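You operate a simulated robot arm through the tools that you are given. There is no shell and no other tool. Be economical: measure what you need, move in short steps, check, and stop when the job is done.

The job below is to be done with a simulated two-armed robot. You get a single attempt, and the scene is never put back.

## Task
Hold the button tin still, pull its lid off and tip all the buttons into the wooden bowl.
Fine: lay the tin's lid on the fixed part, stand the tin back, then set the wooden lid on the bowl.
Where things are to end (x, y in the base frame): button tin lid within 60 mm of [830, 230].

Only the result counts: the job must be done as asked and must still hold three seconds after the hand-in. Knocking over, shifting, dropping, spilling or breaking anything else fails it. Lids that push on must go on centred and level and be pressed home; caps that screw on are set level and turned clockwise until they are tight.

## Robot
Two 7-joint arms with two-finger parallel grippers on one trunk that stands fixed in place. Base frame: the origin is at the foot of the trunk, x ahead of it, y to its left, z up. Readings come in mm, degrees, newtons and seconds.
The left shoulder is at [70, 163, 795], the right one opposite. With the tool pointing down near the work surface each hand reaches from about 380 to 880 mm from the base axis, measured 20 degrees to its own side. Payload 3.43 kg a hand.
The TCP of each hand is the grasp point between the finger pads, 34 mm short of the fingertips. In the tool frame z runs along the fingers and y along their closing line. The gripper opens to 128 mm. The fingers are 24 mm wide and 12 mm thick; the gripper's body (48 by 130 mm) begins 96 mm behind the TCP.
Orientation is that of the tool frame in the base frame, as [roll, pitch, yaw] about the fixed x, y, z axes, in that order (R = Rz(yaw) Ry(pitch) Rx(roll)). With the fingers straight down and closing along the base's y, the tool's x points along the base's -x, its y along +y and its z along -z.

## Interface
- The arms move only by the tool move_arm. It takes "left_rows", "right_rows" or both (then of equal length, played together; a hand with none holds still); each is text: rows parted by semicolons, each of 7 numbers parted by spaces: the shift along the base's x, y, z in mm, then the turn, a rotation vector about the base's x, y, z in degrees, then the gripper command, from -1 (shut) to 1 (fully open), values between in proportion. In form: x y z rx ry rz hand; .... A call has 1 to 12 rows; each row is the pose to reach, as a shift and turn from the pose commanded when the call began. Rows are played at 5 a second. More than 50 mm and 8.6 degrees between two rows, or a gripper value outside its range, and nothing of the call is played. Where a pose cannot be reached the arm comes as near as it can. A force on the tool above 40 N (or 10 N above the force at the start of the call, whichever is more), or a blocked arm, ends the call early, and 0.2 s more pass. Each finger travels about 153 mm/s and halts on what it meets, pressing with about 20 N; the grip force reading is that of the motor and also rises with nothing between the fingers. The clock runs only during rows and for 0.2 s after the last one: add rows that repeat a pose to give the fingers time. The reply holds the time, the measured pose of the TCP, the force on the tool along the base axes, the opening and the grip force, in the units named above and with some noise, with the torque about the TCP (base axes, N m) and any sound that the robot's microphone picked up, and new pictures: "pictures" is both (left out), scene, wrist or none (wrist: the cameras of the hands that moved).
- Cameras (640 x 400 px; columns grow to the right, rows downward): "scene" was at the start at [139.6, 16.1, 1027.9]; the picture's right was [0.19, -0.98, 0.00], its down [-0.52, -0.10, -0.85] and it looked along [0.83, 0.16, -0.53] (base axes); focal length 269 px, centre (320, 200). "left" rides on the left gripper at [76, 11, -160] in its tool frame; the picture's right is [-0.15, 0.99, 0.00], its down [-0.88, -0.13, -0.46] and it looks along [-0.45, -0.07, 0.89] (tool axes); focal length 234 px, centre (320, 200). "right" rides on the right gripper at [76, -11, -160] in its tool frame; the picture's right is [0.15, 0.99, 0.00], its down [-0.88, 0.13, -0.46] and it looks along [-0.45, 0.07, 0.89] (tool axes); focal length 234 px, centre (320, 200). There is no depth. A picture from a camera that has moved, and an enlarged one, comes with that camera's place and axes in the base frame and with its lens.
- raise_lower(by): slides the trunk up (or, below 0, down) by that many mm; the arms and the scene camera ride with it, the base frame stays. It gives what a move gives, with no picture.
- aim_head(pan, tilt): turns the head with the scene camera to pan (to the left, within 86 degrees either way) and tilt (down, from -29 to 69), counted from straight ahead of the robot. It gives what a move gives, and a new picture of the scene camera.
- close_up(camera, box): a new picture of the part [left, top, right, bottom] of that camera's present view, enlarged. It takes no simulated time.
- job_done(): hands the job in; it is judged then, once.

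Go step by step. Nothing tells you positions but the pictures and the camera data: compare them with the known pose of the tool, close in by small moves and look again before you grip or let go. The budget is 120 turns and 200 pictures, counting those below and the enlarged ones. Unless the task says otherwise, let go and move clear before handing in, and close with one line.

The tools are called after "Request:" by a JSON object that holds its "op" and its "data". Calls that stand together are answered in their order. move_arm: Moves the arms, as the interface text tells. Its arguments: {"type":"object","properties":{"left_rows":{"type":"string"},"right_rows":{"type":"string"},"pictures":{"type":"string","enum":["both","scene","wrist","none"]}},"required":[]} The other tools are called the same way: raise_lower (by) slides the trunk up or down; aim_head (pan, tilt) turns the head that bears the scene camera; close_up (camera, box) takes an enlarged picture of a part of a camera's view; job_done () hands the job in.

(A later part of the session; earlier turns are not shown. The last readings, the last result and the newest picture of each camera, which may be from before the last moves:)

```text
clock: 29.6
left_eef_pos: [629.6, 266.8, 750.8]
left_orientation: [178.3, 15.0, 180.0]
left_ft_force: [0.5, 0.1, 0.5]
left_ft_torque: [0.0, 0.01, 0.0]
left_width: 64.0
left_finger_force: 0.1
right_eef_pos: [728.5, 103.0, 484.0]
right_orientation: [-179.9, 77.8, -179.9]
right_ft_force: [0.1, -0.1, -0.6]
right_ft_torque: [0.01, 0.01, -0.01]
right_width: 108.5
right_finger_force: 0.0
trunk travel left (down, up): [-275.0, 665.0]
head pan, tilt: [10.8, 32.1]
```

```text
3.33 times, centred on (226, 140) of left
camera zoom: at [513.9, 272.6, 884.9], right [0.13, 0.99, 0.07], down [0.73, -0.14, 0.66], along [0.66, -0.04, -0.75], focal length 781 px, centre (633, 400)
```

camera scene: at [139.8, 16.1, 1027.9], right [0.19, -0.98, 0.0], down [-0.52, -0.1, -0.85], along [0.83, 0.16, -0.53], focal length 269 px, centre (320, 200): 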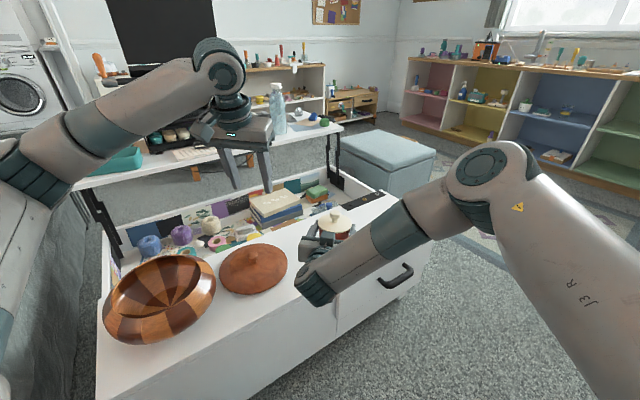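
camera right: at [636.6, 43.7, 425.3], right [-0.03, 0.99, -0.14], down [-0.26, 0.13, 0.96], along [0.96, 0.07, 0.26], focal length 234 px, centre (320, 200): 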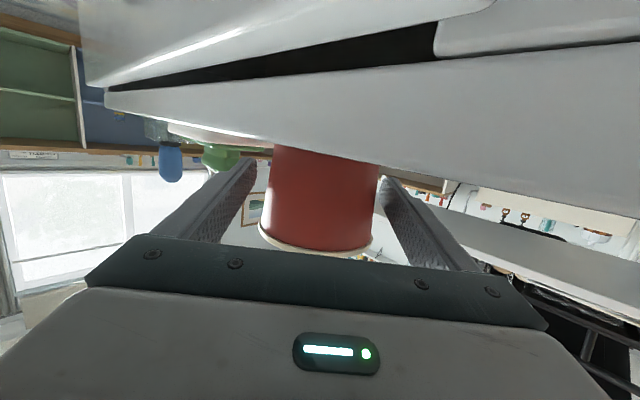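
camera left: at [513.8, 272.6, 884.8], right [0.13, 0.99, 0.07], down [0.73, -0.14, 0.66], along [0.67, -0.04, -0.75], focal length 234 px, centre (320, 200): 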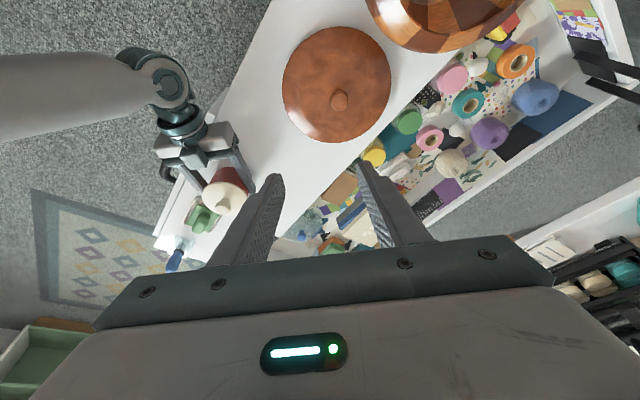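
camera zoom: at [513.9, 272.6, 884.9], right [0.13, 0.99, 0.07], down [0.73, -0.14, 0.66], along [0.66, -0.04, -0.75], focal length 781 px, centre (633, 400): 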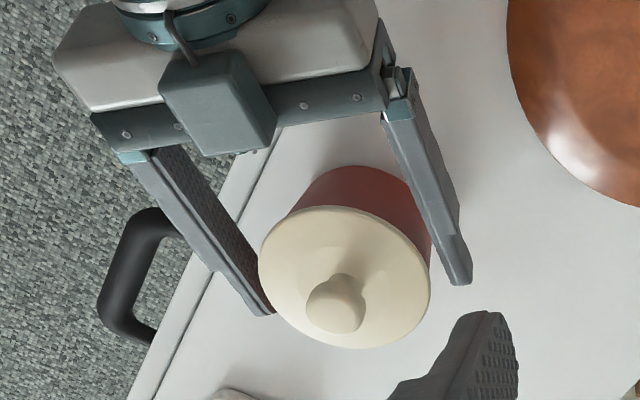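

The tin stands flat at about (735, 103). I'm re-gripping lower and right on its axis.

Request:
{"op": "move_arm", "data": {"right_rows": "3 0 -10 0 0 0 0.7; 7 0.5 -20 0 0 0 0.7; 7 0.5 -20 0 0 0 0.4; 7 0.5 -20 0 0 0 0.2; 7 0.5 -20 0 0 0 -0.5; 7 0.5 -20 0 0 0 -1", "pictures": "none"}}

Request:
{"op": "close_up", "data": {"camera": "right", "box": [208, 70, 432, 210]}}

```text
clock: 31.0
left_eef_pos: [630.2, 266.6, 752.2]
left_orientation: [178.3, 14.9, 180.0]
left_ft_force: [0.1, -0.9, 0.2]
left_ft_torque: [0.05, 0.02, -0.03]
left_width: 64.3
left_finger_force: 0.0
right_eef_pos: [736.7, 102.6, 464.4]
right_orientation: [-179.8, 77.9, -180.0]
right_ft_force: [-0.8, -0.5, -0.8]
right_ft_torque: [-0.02, 0.01, 0.0]
right_width: 85.9
right_finger_force: 19.5
trunk travel left (down, up): [-275.0, 665.0]
head pan, tilt: [10.8, 32.1]
```

```text
2.86 times, centred on (320, 140) of right
camera zoom: at [564.1, 91.6, 422.9], right [-0.03, 0.99, -0.14], down [-0.26, 0.13, 0.96], along [0.96, 0.07, 0.25], focal length 669 px, centre (320, 371)
```

zoom: 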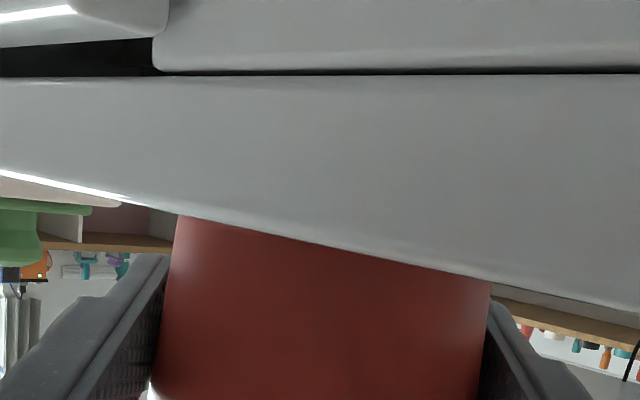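

The grip is solid. I'm bringing the left hand above the knob.

Request:
{"op": "move_arm", "data": {"left_rows": "20 -33 -25 0 0 0 0; 40 -66 -55 0 0 0 0; 60 -99 -85 0 0 0 0; 80 -132 -110 0 0 0 0; 100 -163.5 -140 0 0 0 0; 100 -163.5 -165 0 0 0 0; 100 -163.5 -165 0 0 0 0"}}

Request:
{"op": "close_up", "data": {"camera": "scene", "box": [250, 170, 410, 270]}}

```text
clock: 32.6
left_eef_pos: [728.5, 100.3, 585.7]
left_orientation: [178.2, 14.9, -180.0]
left_ft_force: [0.0, -0.2, -0.2]
left_ft_torque: [-0.03, 0.0, 0.01]
left_width: 63.9
left_finger_force: 0.0
right_eef_pos: [736.2, 103.0, 462.6]
right_orientation: [-179.8, 77.9, -179.9]
right_ft_force: [-1.3, -0.8, -0.3]
right_ft_torque: [0.0, -0.01, -0.03]
right_width: 85.8
right_finger_force: 20.0
trunk travel left (down, up): [-275.0, 665.0]
head pan, tilt: [10.8, 32.1]
camera scene: at [139.8, 16.1, 1027.9], right [0.19, -0.98, 0.0], down [-0.52, -0.1, -0.85], along [0.83, 0.16, -0.53], focal length 269 px, centre (320, 200)
camera left: at [613.0, 106.0, 720.2], right [0.13, 0.99, 0.07], down [0.73, -0.14, 0.66], along [0.66, -0.04, -0.75], focal length 234 px, centre (320, 200)
```

scene: 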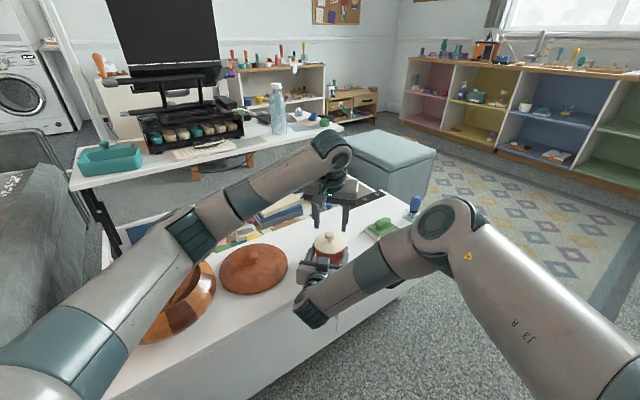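
left: 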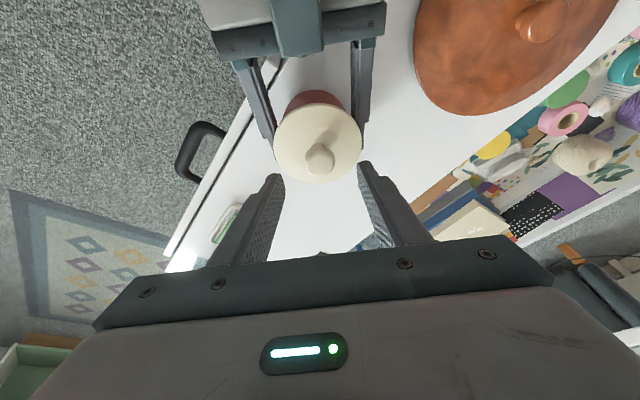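

```text
4.00 times, centred on (330, 220) of scene
camera zoom: at [139.8, 16.1, 1027.9], right [0.19, -0.98, 0.0], down [-0.52, -0.1, -0.85], along [0.83, 0.16, -0.53], focal length 1076 px, centre (280, 120)
```

zoom: 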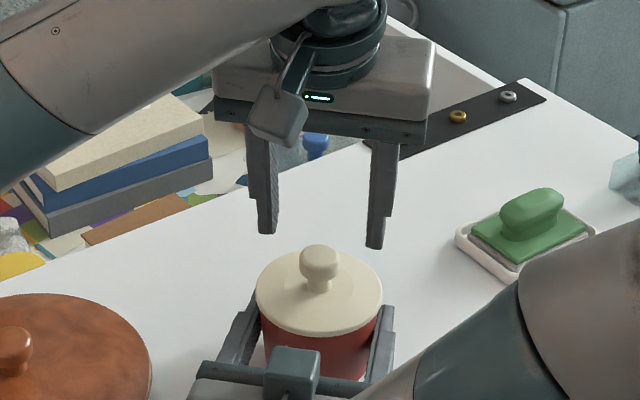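

The alignment is good. I'm descending to the knob and closing.

Request:
{"op": "move_arm", "data": {"left_rows": "1 2 -20 0 0 0 0; 1 2 -34 0 0 0 0; 1 2 -41 0 0 0 0; 1 2 -41 0 0 0 0", "pictures": "none"}}

Request:
{"op": "close_up", "data": {"camera": "scene", "box": [270, 190, 398, 270]}}

Request:
{"op": "close_up", "data": {"camera": "left", "box": [240, 80, 400, 180]}}

```text
clock: 33.6
left_eef_pos: [729.1, 103.1, 544.1]
left_orientation: [178.4, 15.0, -180.0]
left_ft_force: [0.3, -0.3, 0.3]
left_ft_torque: [-0.04, -0.02, -0.01]
left_width: 63.9
left_finger_force: 0.0
right_eef_pos: [736.5, 102.8, 465.0]
right_orientation: [-180.0, 77.8, 180.0]
right_ft_force: [0.3, -0.2, -0.3]
right_ft_torque: [-0.06, 0.01, -0.04]
right_width: 85.4
right_finger_force: 19.8
trunk travel left (down, up): [-275.0, 665.0]
head pan, tilt: [10.8, 32.1]
```

```text
5.00 times, centred on (334, 230) of scene
camera zoom: at [139.8, 16.1, 1027.9], right [0.19, -0.98, 0.0], down [-0.52, -0.1, -0.85], along [0.83, 0.16, -0.53], focal length 1345 px, centre (250, 50)
```

zoom: 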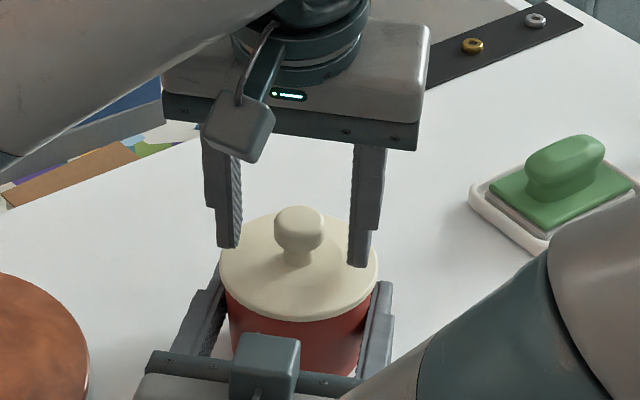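

```text
4.00 times, centred on (320, 130) of left
camera zoom: at [614.2, 110.1, 677.9], right [0.13, 0.99, 0.07], down [0.74, -0.14, 0.66], along [0.66, -0.04, -0.75], focal length 937 px, centre (320, 480)
```

zoom: 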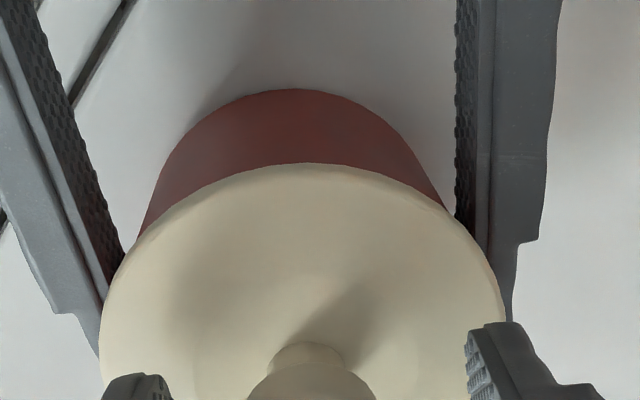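

Request:
{"op": "move_arm", "data": {"left_rows": "0 0 0 0 0 0 -0.3; 0 0 0 0 0 0 -0.6; 0 0 0 0 0 0 -1; 0 0 0 0 0 0 -1", "pictures": "none"}}

Request:
{"op": "close_up", "data": {"camera": "scene", "box": [270, 190, 398, 270]}}

```text
clock: 34.6
left_eef_pos: [729.5, 102.6, 545.3]
left_orientation: [178.3, 14.9, 179.9]
left_ft_force: [-1.5, -12.2, -0.9]
left_ft_torque: [-0.35, 0.09, -0.15]
left_width: 28.1
left_finger_force: 20.2
right_eef_pos: [736.3, 103.6, 463.7]
right_orientation: [-179.8, 77.9, -179.9]
right_ft_force: [0.5, 11.8, -0.1]
right_ft_torque: [-0.66, 0.06, 0.03]
right_width: 86.0
right_finger_force: 20.1
trunk travel left (down, up): [-275.0, 665.0]
head pan, tilt: [10.8, 32.1]
```

```text
5.00 times, centred on (334, 230) of scene
camera zoom: at [139.8, 16.1, 1027.9], right [0.19, -0.98, 0.0], down [-0.52, -0.1, -0.85], along [0.83, 0.16, -0.53], focal length 1345 px, centre (250, 50)
```

zoom: 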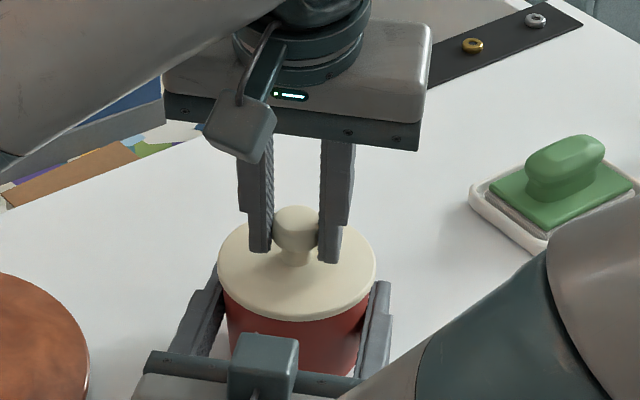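

Knob gripped. I'm relieving the side force and then pulling straight up slowly.

Request:
{"op": "move_arm", "data": {"left_rows": "0 -1.5 0 0 0 0 -1; 0 -1.5 2 0 0 0 -1; 0 -1.5 4 0 0 0 -1; 0 -1.5 6 0 0 0 -1; 0 -1.5 8 0 0 0 -1; 0 -1.5 10 0 0 0 -1; 0 -1.5 12 0 0 0 -1", "pictures": "none"}}

Request:
{"op": "close_up", "data": {"camera": "scene", "box": [270, 190, 398, 270]}}

```text
clock: 36.2
left_eef_pos: [731.1, 102.5, 557.1]
left_orientation: [178.1, 14.9, -179.9]
left_ft_force: [-0.6, 0.4, -0.7]
left_ft_torque: [-0.03, 0.0, -0.04]
left_width: 27.8
left_finger_force: 19.7
right_eef_pos: [736.7, 103.0, 464.9]
right_orientation: [-179.9, 77.9, 180.0]
right_ft_force: [-0.2, 0.2, -1.3]
right_ft_torque: [-0.01, 0.0, -0.01]
right_width: 85.6
right_finger_force: 20.3
trunk travel left (down, up): [-275.0, 665.0]
head pan, tilt: [10.8, 32.1]
```

```text
5.00 times, centred on (334, 230) of scene
camera zoom: at [139.8, 16.1, 1027.9], right [0.19, -0.98, 0.0], down [-0.52, -0.1, -0.85], along [0.83, 0.16, -0.53], focal length 1345 px, centre (250, 50)
```

zoom: 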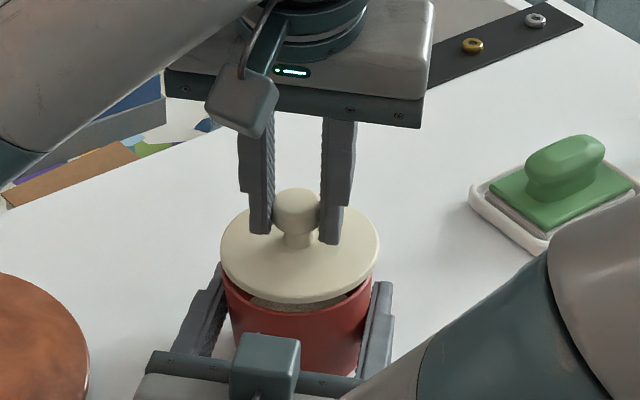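

The lid is off cleanly. I'm carrying it up and over to above (830, 230).

Request:
{"op": "move_arm", "data": {"left_rows": "0 0 30 0 0 0 -1; 0 0 60 0 0 0 -1; 24 32 70 0 0 0 -1; 48 64 70 0 0 0 -1; 72 96 60 0 0 0 -1; 93 126 40 0 0 0 -1; 93 126 0 0 0 0 -1; 93 126 -35 0 0 0 -1; 93 126 -35 0 0 0 -1"}}

Request:
{"op": "close_up", "data": {"camera": "scene", "box": [230, 160, 390, 260]}}

```text
clock: 38.2
left_eef_pos: [820.9, 229.4, 523.0]
left_orientation: [178.1, 14.9, -179.9]
left_ft_force: [-0.4, -0.3, 0.4]
left_ft_torque: [-0.01, -0.01, 0.02]
left_width: 27.7
left_finger_force: 20.3
right_eef_pos: [736.2, 102.4, 464.1]
right_orientation: [-180.0, 77.9, -179.9]
right_ft_force: [-0.4, 0.6, -1.8]
right_ft_torque: [0.0, 0.02, -0.02]
right_width: 85.3
right_finger_force: 19.7
trunk travel left (down, up): [-275.0, 665.0]
head pan, tilt: [10.8, 32.1]
camera scene: at [139.9, 16.1, 1027.9], right [0.19, -0.98, 0.0], down [-0.52, -0.1, -0.85], along [0.83, 0.16, -0.53], focal length 269 px, centre (320, 200)
camera left: at [705.8, 234.9, 656.2], right [0.13, 0.99, 0.07], down [0.74, -0.14, 0.66], along [0.66, -0.04, -0.75], focal length 234 px, centre (320, 200)
```

scene: 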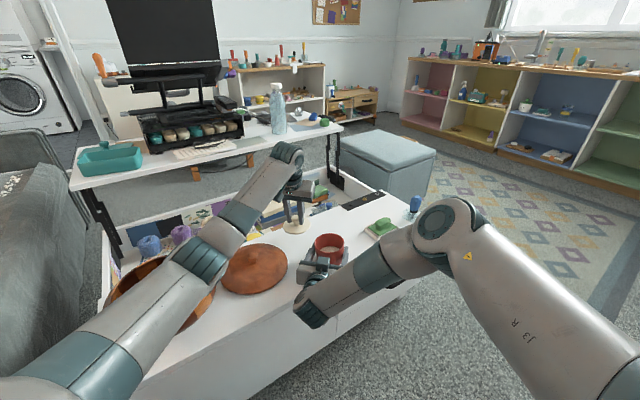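
left: 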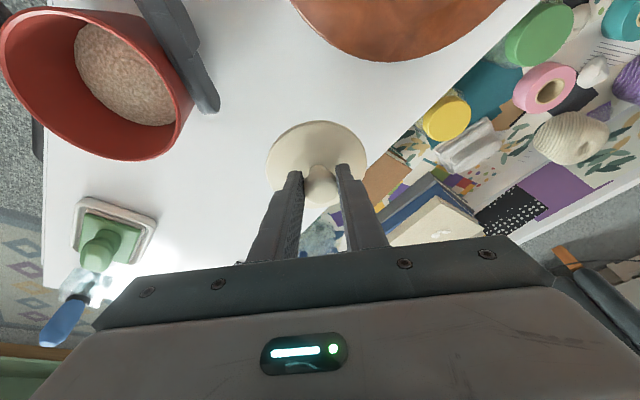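

```text
4.00 times, centred on (310, 210) of scene
camera zoom: at [139.9, 16.1, 1027.9], right [0.19, -0.98, 0.0], down [-0.52, -0.1, -0.85], along [0.83, 0.16, -0.53], focal length 1076 px, centre (360, 160)
```

zoom: 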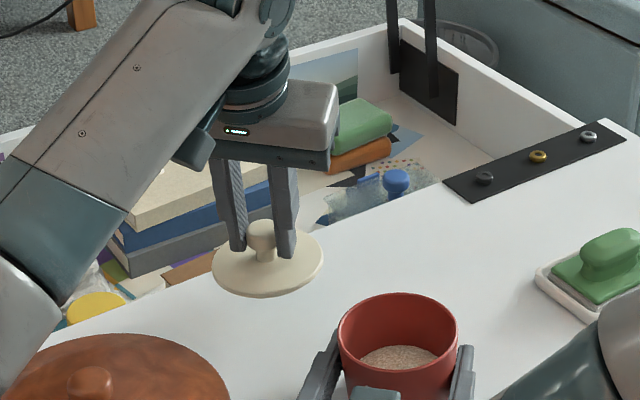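

The lid is above its spot. I'm nudging it a little away from the edge and lowering.

Request:
{"op": "move_arm", "data": {"left_rows": "-9 -8 -15 0 0 0 -1; -9 -8 -28 0 0 0 -1; -9 -8 -32 0 0 0 -1; -9 -8 -32 0 0 0 -1", "pictures": "none"}}

Request:
{"op": "close_up", "data": {"camera": "scene", "box": [240, 190, 368, 270]}}

```text
clock: 39.2
left_eef_pos: [813.4, 222.1, 489.9]
left_orientation: [178.2, 14.9, 179.9]
left_ft_force: [0.6, 0.4, -0.6]
left_ft_torque: [-0.03, -0.01, 0.0]
left_width: 27.8
left_finger_force: 19.8
right_eef_pos: [736.4, 102.1, 464.0]
right_orientation: [-180.0, 78.0, 180.0]
right_ft_force: [-0.3, 0.1, -1.0]
right_ft_torque: [0.01, 0.03, 0.02]
right_width: 85.5
right_finger_force: 19.5
trunk travel left (down, up): [-275.0, 665.0]
head pan, tilt: [10.8, 32.1]
```

```text
5.00 times, centred on (304, 230) of scene
camera zoom: at [139.8, 16.1, 1027.9], right [0.19, -0.98, 0.0], down [-0.52, -0.1, -0.85], along [0.83, 0.16, -0.53], focal length 1345 px, centre (400, 50)
```

zoom: 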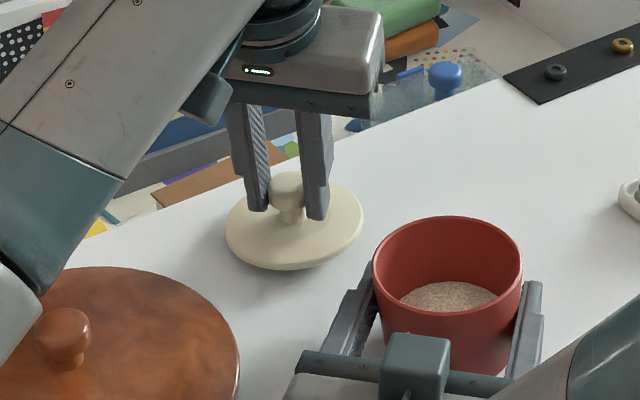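

Request:
{"op": "move_arm", "data": {"left_rows": "0 0 -2 0 0 0 -1; 0 0 -4 0 0 0 -1; 0 0 -6 0 0 0 -1; 0 0 -6 0 0 0 -1", "pictures": "none"}}

Request:
{"op": "close_up", "data": {"camera": "scene", "box": [240, 190, 368, 270]}}

```text
clock: 40.2
left_eef_pos: [813.6, 221.3, 486.2]
left_orientation: [178.2, 15.1, 179.9]
left_ft_force: [0.6, -0.9, 7.3]
left_ft_torque: [0.24, -0.04, -0.02]
left_width: 27.9
left_finger_force: 19.8
right_eef_pos: [736.7, 101.3, 464.1]
right_orientation: [-180.0, 78.1, 180.0]
right_ft_force: [1.1, 0.1, -2.3]
right_ft_torque: [0.03, -0.03, 0.04]
right_width: 85.6
right_finger_force: 20.4
trunk travel left (down, up): [-275.0, 665.0]
head pan, tilt: [10.8, 32.1]
```

```text
5.00 times, centred on (304, 230) of scene
camera zoom: at [139.0, 15.8, 1028.1], right [0.19, -0.98, 0.0], down [-0.52, -0.1, -0.85], along [0.83, 0.16, -0.53], focal length 1345 px, centre (400, 50)
```

zoom: 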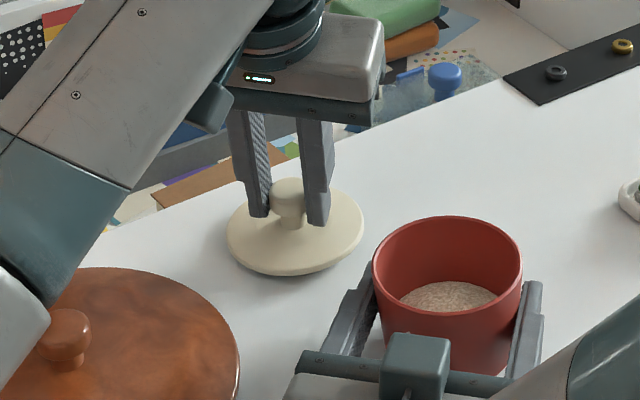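

The lid is down on the strip. I'm releasing and retreating upward.

Request:
{"op": "move_arm", "data": {"left_rows": "0 0 1 0 0 0 -0.3; 0 0 1 0 0 0 0; 0 0 1 0 0 0 0; 0 0 30 0 0 0 0; -10 0 70 0 0 0 0; -30 20 110 0 0 0 0; -70 50 150 0 0 0 0; -110 90 180 0 0 0 0; -110 90 180 0 0 0 0"}}

```text
refused: row 7 steps farther than a row can; nothing moved
```

Request:
{"op": "move_arm", "data": {"left_rows": "0 0 1 0 0 0 -0.3; 0 0 1 0 0 0 0; 0 0 1 0 0 0 0; 0 0 30 0 0 0 0; -10 0 70 0 0 0 0; -30 20 105 0 0 0 0; -55 40 135 0 0 0 0; -85 65 160 0 0 0 0; -110 90 180 0 0 0 0; -110 90 180 0 0 0 0"}}

Request:
{"op": "close_up", "data": {"camera": "scene", "box": [240, 190, 400, 290]}}

```text
clock: 42.4
left_eef_pos: [702.6, 311.8, 663.6]
left_orientation: [178.2, 14.8, -179.9]
left_ft_force: [-0.2, 1.0, 0.5]
left_ft_torque: [0.03, 0.0, 0.02]
left_width: 64.1
left_finger_force: 0.0
right_eef_pos: [736.7, 102.1, 464.2]
right_orientation: [-179.8, 77.8, -179.9]
right_ft_force: [-0.7, 0.8, -1.6]
right_ft_torque: [0.01, 0.01, 0.02]
right_width: 85.5
right_finger_force: 20.1
trunk travel left (down, up): [-275.0, 665.0]
head pan, tilt: [10.8, 32.1]
camera scene: at [139.8, 16.1, 1027.9], right [0.19, -0.98, 0.0], down [-0.52, -0.1, -0.85], along [0.83, 0.16, -0.53], focal length 269 px, centre (320, 200)
camera left: at [587.5, 317.4, 796.5], right [0.13, 0.99, 0.07], down [0.74, -0.14, 0.66], along [0.66, -0.04, -0.75], focal length 234 px, centre (320, 200)
```

scene: 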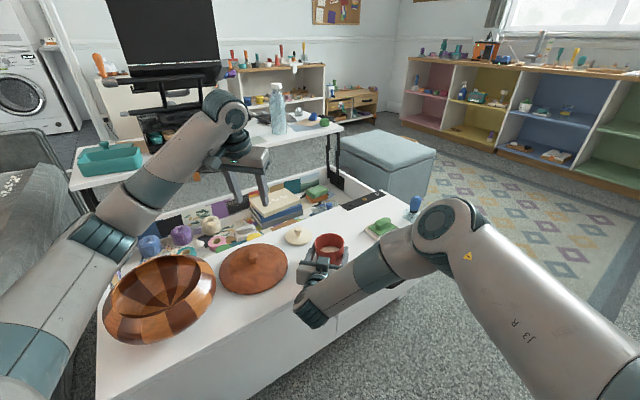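
left: 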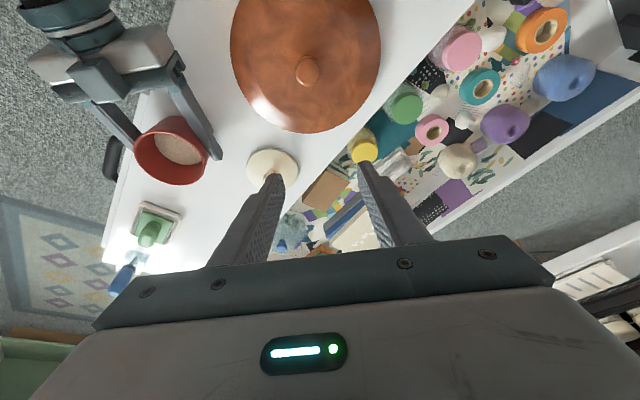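

```text
4.00 times, centred on (320, 240) of scene
camera zoom: at [139.8, 16.1, 1027.9], right [0.19, -0.98, 0.0], down [-0.52, -0.1, -0.85], along [0.83, 0.16, -0.53], focal length 1076 px, centre (320, 40)
```

zoom: 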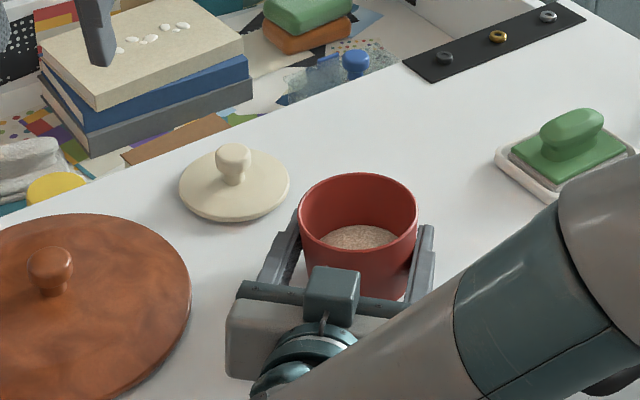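

The lid lies well. Next is a slow test lift of the open tin to see whether the grip holds.

Request:
{"op": "move_arm", "data": {"right_rows": "0 0 2 0 0 0 -1; 0 0 5 0 0 0 -1; 0 0 8 0 0 0 -1; 0 0 12 0 0 0 -1; 0 0 16 0 0 0 -1; 0 0 20 0 0 0 -1; 0 0 20 0 0 0 -1", "pictures": "none"}}

Request:
{"op": "close_up", "data": {"camera": "right", "box": [208, 70, 432, 210]}}

Request:
{"op": "close_up", "data": {"camera": "scene", "box": [240, 190, 400, 290]}}

```text
clock: 44.0
left_eef_pos: [703.6, 311.0, 663.9]
left_orientation: [178.3, 14.9, 180.0]
left_ft_force: [-0.3, -0.3, 0.4]
left_ft_torque: [-0.01, -0.01, 0.04]
left_width: 64.1
left_finger_force: 0.1
right_eef_pos: [735.6, 102.8, 483.6]
right_orientation: [-179.8, 78.0, -179.9]
right_ft_force: [0.7, -0.1, -1.7]
right_ft_torque: [-0.02, 0.0, 0.01]
right_width: 85.6
right_finger_force: 19.5
trunk travel left (down, up): [-275.0, 665.0]
head pan, tilt: [10.8, 32.1]
```

```text
2.86 times, centred on (320, 140) of right
camera zoom: at [563.9, 92.1, 442.8], right [-0.03, 0.99, -0.14], down [-0.26, 0.13, 0.96], along [0.96, 0.07, 0.26], focal length 669 px, centre (320, 371)
```

zoom: 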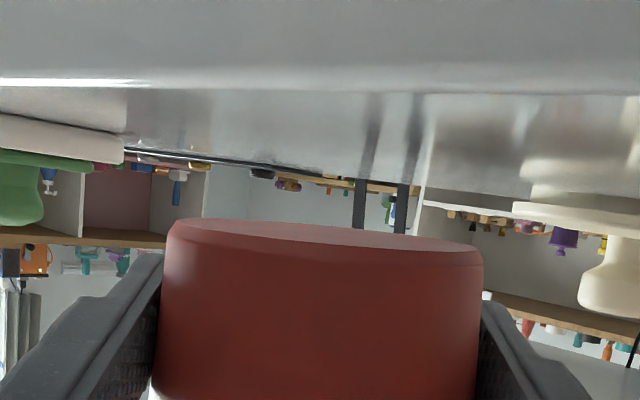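

```text
4.00 times, centred on (320, 240) of scene
camera zoom: at [139.8, 16.1, 1027.9], right [0.19, -0.98, 0.0], down [-0.52, -0.1, -0.85], along [0.83, 0.16, -0.53], focal length 1076 px, centre (320, 40)
```

zoom: 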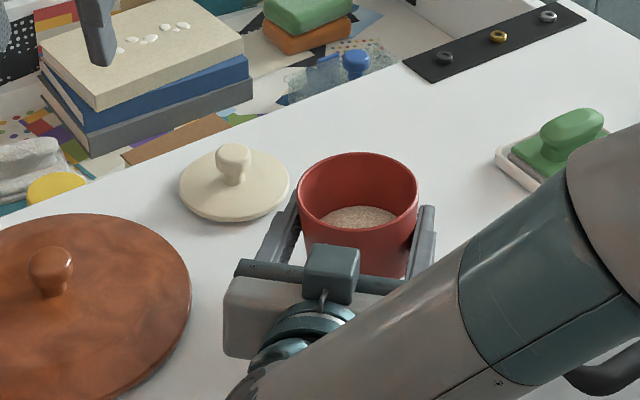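

This time it held without slipping. Before carrying it over, I'm swinging the left hand above the bowl to measure it.

Request:
{"op": "move_arm", "data": {"left_rows": "-32 18 20 0 2.1 0 0; -64 36 40 0 4.2 0 0; -96 54 60 0 6.4 0 0; -128 72 80 0 8.5 0 0; -160 90 100 0 10.7 0 0; -192 108 120 0 12.8 0 0; -223 128 136 0 15 0 0; -223 128 136 0 15 0 0", "pictures": "wrist"}}

Request:
{"op": "close_up", "data": {"camera": "scene", "box": [90, 230, 298, 360]}}

```text
clock: 45.8
left_eef_pos: [480.7, 438.1, 801.0]
left_orientation: [178.4, -0.3, -180.0]
left_ft_force: [-0.2, 0.0, 0.0]
left_ft_torque: [0.01, -0.02, 0.0]
left_width: 64.3
left_finger_force: 0.0
right_eef_pos: [737.2, 103.3, 483.6]
right_orientation: [-179.8, 77.9, -179.9]
right_ft_force: [-0.4, 0.1, -0.8]
right_ft_torque: [-0.01, 0.0, -0.01]
right_width: 85.9
right_finger_force: 20.2
trunk travel left (down, up): [-275.0, 665.0]
head pan, tilt: [10.8, 32.1]
camera left: at [405.1, 444.9, 958.9], right [0.15, 0.99, 0.03], down [0.88, -0.14, 0.45], along [0.45, -0.04, -0.89], focal length 234 px, centre (320, 200)
```

left: 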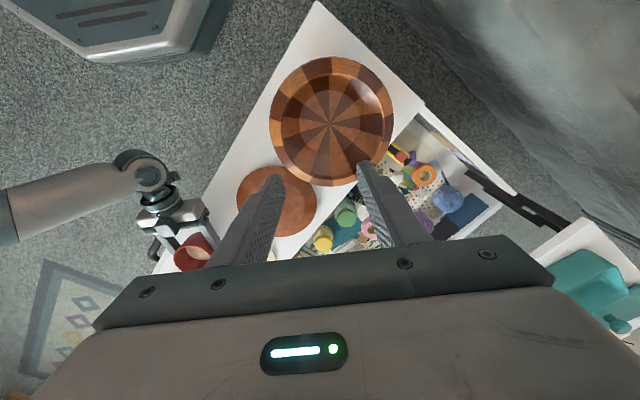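

```text
3.08 times, centred on (194, 295) of scene
camera zoom: at [139.9, 16.2, 1027.9], right [0.19, -0.98, 0.0], down [-0.52, -0.1, -0.85], along [0.83, 0.16, -0.53], focal length 828 px, centre (708, -92)
```

zoom: 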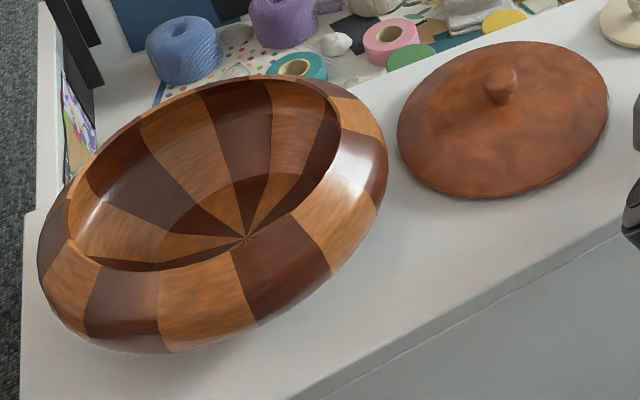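

Request:
{"op": "close_up", "data": {"camera": "left", "box": [220, 40, 428, 170]}}

```text
3.08 times, centred on (324, 105) of left
camera zoom: at [405.1, 444.9, 958.9], right [0.15, 0.99, 0.03], down [0.88, -0.14, 0.45], along [0.45, -0.04, -0.89], focal length 720 px, centre (308, 492)
```

zoom: 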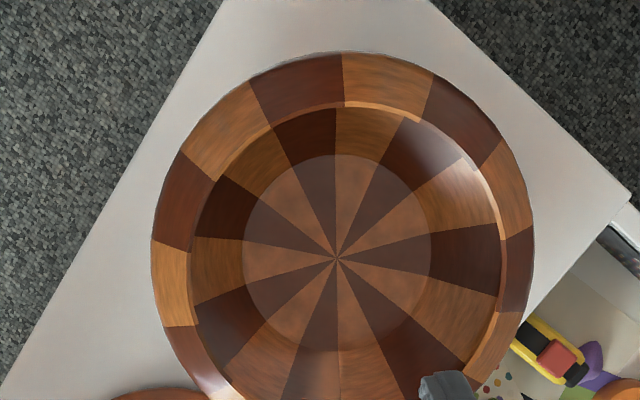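

The bowl centre is about (489, 467), the rim at z≈530 and the opening about 180 mm. I'm parking the left arm up and out to the left so the right hand can come in.

Request:
{"op": "move_arm", "data": {"left_rows": "-20 33 20 0 0 0 0; -40 66 40 0 0 0 0; -65 99 60 0 0 0 0; -90 132 80 0 0 0 0; -120 165 95 0 0 0 0; -150 200 100 0 0 0 0; -150 200 100 0 0 0 0", "right_rows": "0 0 8 0 0 0 -1; 0 0 16 0 0 0 -1; 0 0 28 0 0 0 -1; 0 0 42 0 0 0 -1; 0 0 56 0 0 0 -1; 0 0 70 0 0 0 -1; 0 0 70 0 0 0 -1", "pictures": "scene"}}

```text
clock: 47.4
left_eef_pos: [430.4, 633.6, 882.7]
left_orientation: [178.2, -0.2, -180.0]
left_ft_force: [0.5, -0.2, -0.3]
left_ft_torque: [-0.03, 0.01, 0.04]
left_width: 63.9
left_finger_force: 0.0
left hand out of reach, approached as far as the arm can: row 4, 5, 6, 7
right_eef_pos: [733.9, 103.4, 553.7]
right_orientation: [-179.8, 77.9, -179.9]
right_ft_force: [0.7, -0.3, -0.3]
right_ft_torque: [0.02, 0.02, 0.04]
right_width: 85.8
right_finger_force: 20.2
trunk travel left (down, up): [-275.0, 665.0]
head pan, tilt: [10.8, 32.1]
camera scene: at [139.6, 16.1, 1027.9], right [0.19, -0.98, 0.0], down [-0.52, -0.1, -0.85], along [0.83, 0.16, -0.53], focal length 269 px, centre (320, 200)
```

scene: 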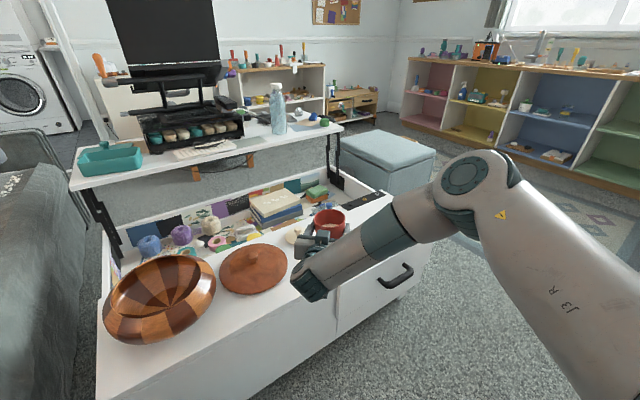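

The left arm is clear. I'm carrying the tin slowly toward the bowl, turning the hand to the left as it goes.

Request:
{"op": "move_arm", "data": {"right_rows": "-5 8 6 0 0 2 -1; -13 20 12 0 0 5 -1; -22 34 18 0 0 8.5 -1; -31 48 24 0 0 12 -1; -40 62 30 0 0 15.5 -1; -50 76 36 0 0 19 -1; -60 90 42 0 0 22.5 -1; -70 104 48 0 0 26 -1; -80 118 54 0 0 29.5 -1; -90 132 60 0 0 33 -1; -98 144 64 0 0 36 -1; -98 144 64 0 0 36 -1", "pictures": "scene"}}

```text
clock: 50.0
left_eef_pos: [430.8, 634.3, 882.1]
left_orientation: [178.3, -0.2, 180.0]
left_ft_force: [-0.2, 0.1, 0.3]
left_ft_torque: [-0.01, 0.0, 0.01]
left_width: 64.2
left_finger_force: 0.0
right_eef_pos: [677.1, 196.3, 636.0]
right_orientation: [179.3, 76.7, -155.0]
right_ft_force: [0.3, 1.1, -1.0]
right_ft_torque: [0.02, -0.01, -0.01]
right_width: 85.5
right_finger_force: 19.4
right hand out of reach, approached as far as the arm can: row 8, 9, 10, 11, 12
trunk travel left (down, up): [-275.0, 665.0]
head pan, tilt: [10.8, 32.1]
camera scene: at [139.8, 16.3, 1027.9], right [0.19, -0.98, 0.0], down [-0.52, -0.1, -0.85], along [0.83, 0.16, -0.53], focal length 269 px, centre (320, 200)
```

scene: 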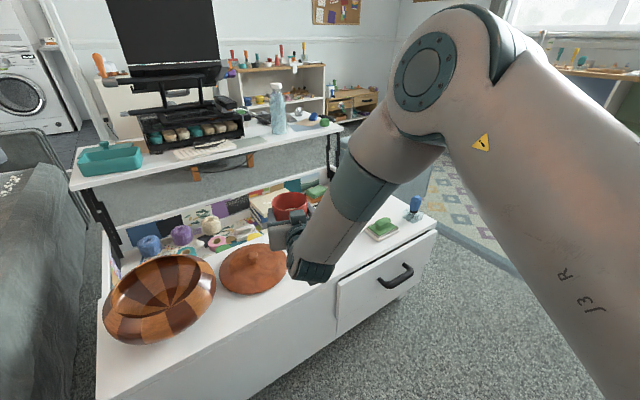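

The right wrist is at a joint limit there. Instead I'll set the tin back on the strip and hand over to the left arm, which can pour over the bowl just by pitching its hand down and back. I'm returning the tin now.

Request:
{"op": "move_arm", "data": {"right_rows": "6 -9 -8 0 -0.1 -2.5 -1; 12 -18 -16 0 -0.2 -5 -1; 18 -28 -26 0 -0.4 -7.5 -1; 24 -38 -38 0 -0.6 -10 -1; 30 -48 -52 0 -0.7 -12.5 -1; 36 -58 -68 0 -0.8 -15 -1; 42 -68 -86 0 -0.9 -17.5 -1; 48 -78 -104 0 -1.1 -20 -1; 54 -88 -122 0 -1.2 -22.5 -1; 59 -93 -140 0 -1.3 -25 -1; 59 -93 -155 0 -1.3 -25 -1; 59 -93 -155 0 -1.3 -25 -1", "pictures": "scene"}}

Request:
{"op": "close_up", "data": {"camera": "right", "box": [208, 70, 432, 210]}}

```text
clock: 52.6
left_eef_pos: [431.1, 632.3, 882.6]
left_orientation: [178.3, -0.1, -180.0]
left_ft_force: [-1.6, -0.3, 0.7]
left_ft_torque: [0.02, 0.03, -0.02]
left_width: 64.1
left_finger_force: 0.0
right_eef_pos: [734.1, 105.7, 480.3]
right_orientation: [-176.7, 78.3, -176.1]
right_ft_force: [0.3, 0.2, -2.2]
right_ft_torque: [-0.01, 0.04, 0.0]
right_width: 85.3
right_finger_force: 20.5
trunk travel left (down, up): [-275.0, 665.0]
head pan, tilt: [10.8, 32.1]
camera scene: at [139.7, 16.2, 1027.9], right [0.19, -0.98, 0.0], down [-0.52, -0.1, -0.85], along [0.83, 0.16, -0.53], focal length 269 px, centre (320, 200)
```

scene: 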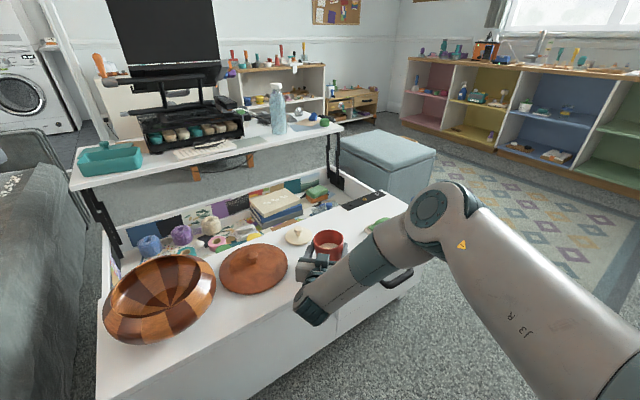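

```text
2.86 times, centred on (320, 140) of right
camera zoom: at [561.2, 90.5, 438.1], right [-0.05, 0.99, -0.15], down [-0.27, 0.14, 0.95], along [0.96, 0.09, 0.26], focal length 669 px, centre (320, 371)
```

zoom: 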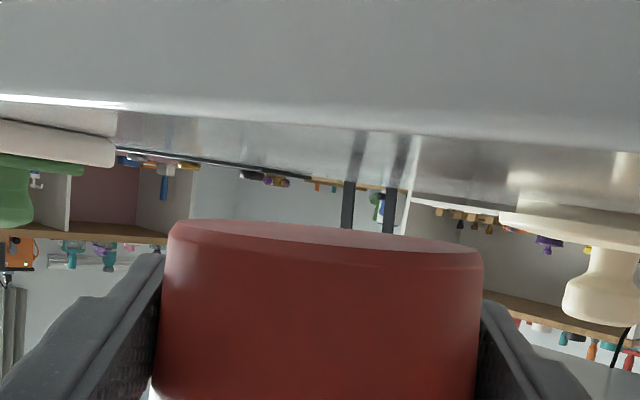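

Request:
{"op": "move_arm", "data": {"right_rows": "0 0 -6 0 0 0 -1; 0 0 -11 0 0 0 -1; 0 0 -14 0 0 0 -1; 0 0 -15.5 0 0 0 -1; 0 0 -15.5 0 0 0 -1", "pictures": "none"}}

```text
clock: 53.8
left_eef_pos: [430.6, 633.5, 882.8]
left_orientation: [178.4, -0.1, 179.9]
left_ft_force: [-0.1, 0.2, 0.0]
left_ft_torque: [-0.01, 0.03, -0.03]
left_width: 64.0
left_finger_force: 0.1
right_eef_pos: [733.6, 104.4, 464.2]
right_orientation: [-176.8, 78.3, -176.0]
right_ft_force: [-0.6, 0.2, -1.1]
right_ft_torque: [-0.04, 0.04, -0.01]
right_width: 85.4
right_finger_force: 19.8
trunk travel left (down, up): [-275.0, 665.0]
head pan, tilt: [10.8, 32.1]
```

Request:
{"op": "move_arm", "data": {"right_rows": "0 0 -1 0 0 0 -1; 0 0 -2 0 0 0 -1; 0 0 -2 0 0 0 -1", "pictures": "none"}}

```text
clock: 54.6
left_eef_pos: [429.2, 633.8, 882.0]
left_orientation: [178.2, -0.1, 180.0]
left_ft_force: [0.6, -0.5, 0.8]
left_ft_torque: [0.02, -0.02, 0.04]
left_width: 63.8
left_finger_force: 0.0
right_eef_pos: [733.2, 104.6, 463.6]
right_orientation: [-177.0, 78.3, -176.2]
right_ft_force: [0.9, 0.6, 1.6]
right_ft_torque: [0.05, -0.04, 0.01]
right_width: 85.2
right_finger_force: 19.8
trunk travel left (down, up): [-275.0, 665.0]
head pan, tilt: [10.8, 32.1]
```

Contact. I'm releasing and backing the right hand out and away.

Request:
{"op": "move_arm", "data": {"right_rows": "0 0 0 0 0 0 0.3; 0 0 0 0 0 0 0.7; 0 0 0 0 0 0 0.7; -30 0 0 0 0 0 0.7; -65 0 0 0 0 0 0.7; -105 0 5 0 0 0 0.7; -140 0 15 0 0 0 0.7; -155 -35 35 0 0 0 0.7; -155 -75 60 0 0 0 0.7; -155 -115 85 0 0 0 0.7; -155 -155 110 0 0 0 0.7; -155 -195 130 0 0 0 0.7"}}

Request:
{"op": "close_up", "data": {"camera": "scene", "box": [250, 190, 410, 290]}}

```text
clock: 57.2
left_eef_pos: [430.3, 633.6, 883.2]
left_orientation: [178.2, -0.1, -180.0]
left_ft_force: [-1.1, -1.2, -0.1]
left_ft_torque: [0.0, -0.01, -0.01]
left_width: 64.0
left_finger_force: 0.1
right_eef_pos: [576.3, -88.2, 593.8]
right_orientation: [-176.7, 78.1, -176.2]
right_ft_force: [-0.4, -0.2, 0.7]
right_ft_torque: [-0.03, 0.0, 0.04]
right_width: 108.6
right_finger_force: 0.0
right hand out of reach, approached as far as the arm can: row 12
trunk travel left (down, up): [-275.0, 665.0]
head pan, tilt: [10.8, 32.1]
camera scene: at [139.1, 15.9, 1028.0], right [0.19, -0.98, 0.0], down [-0.52, -0.1, -0.85], along [0.83, 0.16, -0.53], focal length 269 px, centre (320, 200)
camera right: at [403.8, -100.5, 551.9], right [-0.04, 0.99, -0.15], down [-0.27, 0.14, 0.95], along [0.96, 0.08, 0.26], focal length 234 px, centre (320, 200)
```

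scene: 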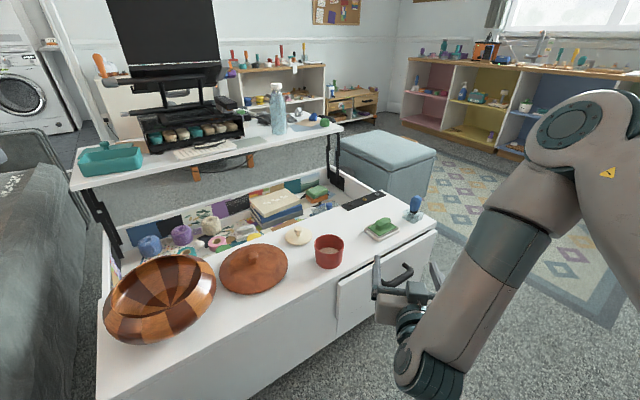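
right: 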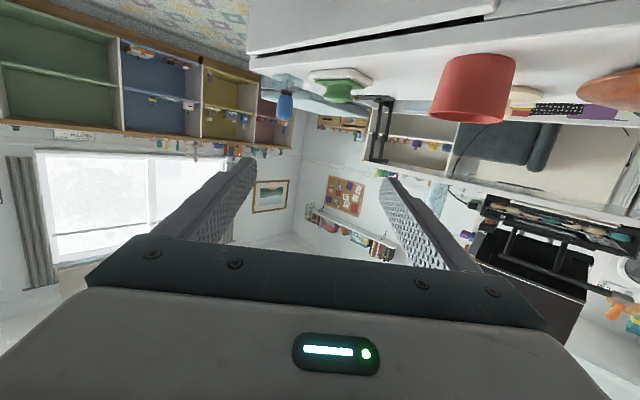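

```text
4.00 times, centred on (330, 240) of scene
camera zoom: at [139.1, 15.9, 1028.0], right [0.19, -0.98, 0.0], down [-0.52, -0.1, -0.85], along [0.83, 0.16, -0.53], focal length 1076 px, centre (280, 40)
```

zoom: 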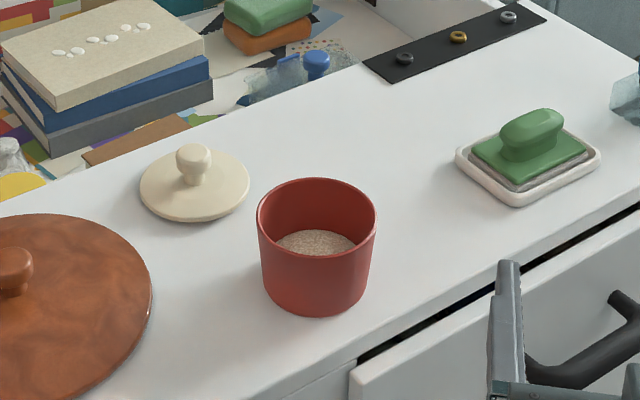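

The tin stands at about (733, 103). The right hand goes back to its rest pose and the left comes in.

Request:
{"op": "move_arm", "data": {"left_rows": "17 -33 -3 0 0 0 0; 34 -66 -6 0 0 0 0; 51 -100 -9 0 0 0 0; 68 -133 -13 0 0 0 0; 85 -167 -16 0 0 0 0; 102 -200 -20 0 0 0 0; 119 -234 -23 0 0 0 0; 136 -267 -26 0 0 0 0; 153 -300 -30 0 0 0 0; 170 -334 -33 0 0 0 0; 170 -334 -33 0 0 0 0", "right_rows": "6 -10 18 0 7.8 0 0.7; 12 -20 36 0 15.6 0 0.7; 18 -30 54 0 23.4 0 0.7; 24 -40 72 0 31.2 0 0.7; 30 -50 90 0 39 0 0.7; 36 -65 110 0 46.8 0 0.7; 42 -80 130 0 54.6 0 0.7; 48 -95 150 0 62.4 0 0.7; 54 -110 170 0 70.2 0 0.7; 60 -125 190 0 78 0 0.7; 60 -125 190 0 78 0 0.7", "pictures": "scene"}}

```text
clock: 59.6
left_eef_pos: [597.5, 299.0, 846.3]
left_orientation: [178.3, -0.1, 180.0]
left_ft_force: [-0.9, 0.0, -0.8]
left_ft_torque: [0.0, -0.03, -0.01]
left_width: 64.1
left_finger_force: 0.0
right_eef_pos: [637.5, -212.9, 785.8]
right_orientation: [179.2, 0.1, -179.2]
right_ft_force: [-1.0, 0.3, 0.4]
right_ft_torque: [-0.01, 0.01, -0.01]
right_width: 109.1
right_finger_force: 0.0
trunk travel left (down, up): [-275.0, 665.0]
head pan, tilt: [10.8, 32.1]
camera scene: at [139.1, 16.3, 1028.0], right [0.19, -0.98, 0.0], down [-0.52, -0.1, -0.85], along [0.83, 0.16, -0.53], focal length 269 px, centre (320, 200)
```

scene: 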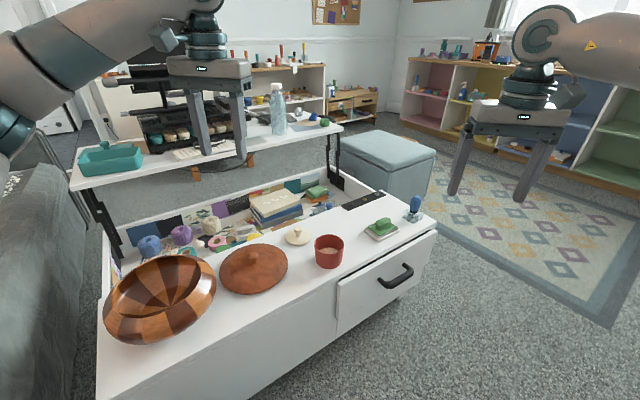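

Request:
{"op": "move_arm", "data": {"left_rows": "-1 -20 -20 0 -7.8 0 0.3; -2 -40 -40 0 -15.6 0 0.7; -3 -59 -59 0 -23.4 0 0.7; -4 -78 -78 0 -31.2 0 0.7; -5 -98 -98 0 -39 0 0.7; -6 -118 -118 0 -46.8 0 0.7; -7 -137 -137 0 -54.6 0 0.7; -8 -157 -157 0 -62.4 0 0.7; -9 -176 -176 0 -70.2 0 0.7; -10 -196 -196 0 -78 0 0.7; -10 -196 -196 0 -78 0 0.7", "pictures": "scene"}}

```text
clock: 62.0
left_eef_pos: [589.0, 102.1, 654.9]
left_orientation: [177.2, 78.2, 179.0]
left_ft_force: [-0.1, -0.5, 0.6]
left_ft_torque: [0.02, -0.01, -0.01]
left_width: 108.8
left_finger_force: 0.1
right_eef_pos: [635.9, -214.9, 786.5]
right_orientation: [179.0, 0.5, -179.1]
right_ft_force: [0.3, -0.5, -0.7]
right_ft_torque: [0.02, 0.01, 0.02]
right_width: 108.9
right_finger_force: 0.0
trunk travel left (down, up): [-275.0, 665.0]
head pan, tilt: [10.8, 32.1]
camera scene: at [136.8, 13.2, 1029.2], right [0.19, -0.98, 0.0], down [-0.52, -0.1, -0.85], along [0.83, 0.16, -0.53], focal length 269 px, centre (320, 200)
```

scene: 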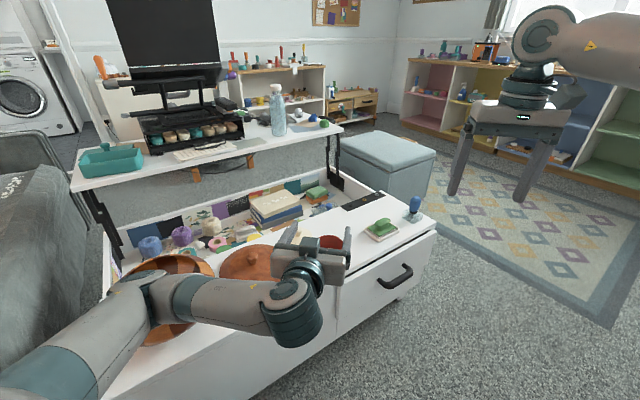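

The left hand is in place, but its elbow hangs low near the bowl. I'm raising the trunk to lift the elbow before going down.

Request:
{"op": "raise_lower", "data": {"by": 200}}

Request:
{"op": "close_up", "data": {"camera": "scene", "box": [0, 0, 640, 400]}}

```text
clock: 64.2
left_eef_pos: [590.1, 104.4, 850.2]
left_orientation: [178.1, 78.0, 179.9]
left_ft_force: [0.0, 0.7, -0.6]
left_ft_torque: [0.03, 0.03, -0.01]
left_width: 108.9
left_finger_force: 0.1
right_eef_pos: [637.7, -212.9, 985.6]
right_orientation: [179.3, 0.3, -179.3]
right_ft_force: [-0.4, -0.9, -0.4]
right_ft_torque: [0.02, 0.01, 0.02]
right_width: 108.9
right_finger_force: 0.0
trunk travel left (down, up): [-475.0, 465.0]
head pan, tilt: [10.8, 32.1]
```

```text
1.00 times, centred on (320, 200) of scene (not enlarged: the box is as wide or as high as the picture)
camera zoom: at [139.9, 15.9, 1227.9], right [0.19, -0.98, 0.0], down [-0.52, -0.1, -0.85], along [0.83, 0.16, -0.53], focal length 269 px, centre (320, 200)
```

zoom: 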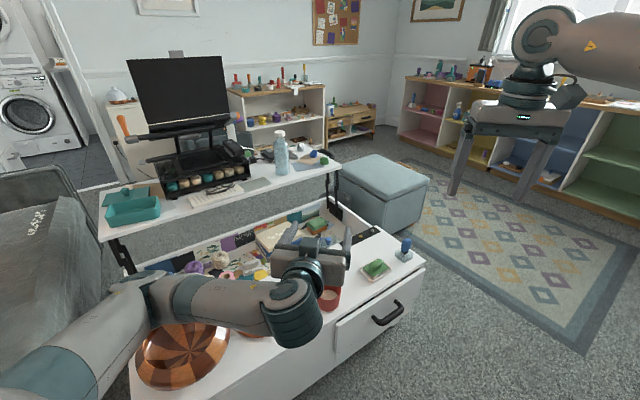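

Request:
{"op": "move_arm", "data": {"left_rows": "0 0 -36 0 0 0 0.7; 0 0 -72 0 0 0 0.7; 0 0 -108 0 0 0 0.7; 0 0 -144 0 0 0 0.7; 0 0 -180 0 0 0 0.7; 0 0 -216 0 0 0 0.7; 0 0 -250 0 0 0 0.7; 0 0 -250 0 0 0 0.7", "pictures": "none"}}

Request:
{"op": "aim_head", "data": {"pan": 15, "tilt": 45}}

```text
clock: 66.0
left_eef_pos: [591.2, 104.6, 601.3]
left_orientation: [178.0, 77.9, 179.8]
left_ft_force: [-0.4, 0.3, -0.1]
left_ft_torque: [0.0, -0.01, -0.01]
left_width: 109.0
left_finger_force: 0.1
right_eef_pos: [636.9, -212.9, 985.3]
right_orientation: [179.2, 0.2, -179.2]
right_ft_force: [-0.1, -0.3, -0.5]
right_ft_torque: [0.0, 0.01, 0.01]
right_width: 108.8
right_finger_force: 0.1
trunk travel left (down, up): [-475.0, 465.0]
head pan, tilt: [10.8, 32.1]
```

```text
clock: 66.7
left_eef_pos: [591.3, 103.1, 601.5]
left_orientation: [178.0, 77.9, 179.9]
left_ft_force: [0.2, -0.2, -0.6]
left_ft_torque: [0.01, 0.02, 0.02]
left_width: 108.8
left_finger_force: 0.2
right_eef_pos: [637.1, -213.7, 985.1]
right_orientation: [179.2, 0.2, -179.1]
right_ft_force: [-1.1, -0.8, -0.8]
right_ft_torque: [-0.02, -0.01, 0.03]
right_width: 108.7
right_finger_force: 0.0
trunk travel left (down, up): [-475.0, 465.0]
head pan, tilt: [15.0, 45.0]
camera scene: at [130.2, 20.2, 1208.6], right [0.26, -0.97, 0.0], down [-0.68, -0.18, -0.71], along [0.68, 0.18, -0.71], focal length 269 px, centre (320, 200)
```

scene: 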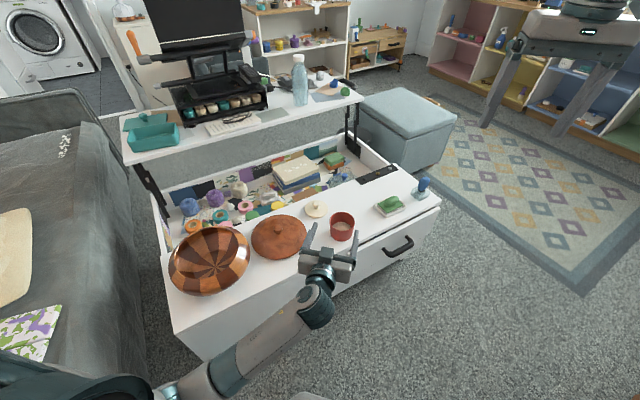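

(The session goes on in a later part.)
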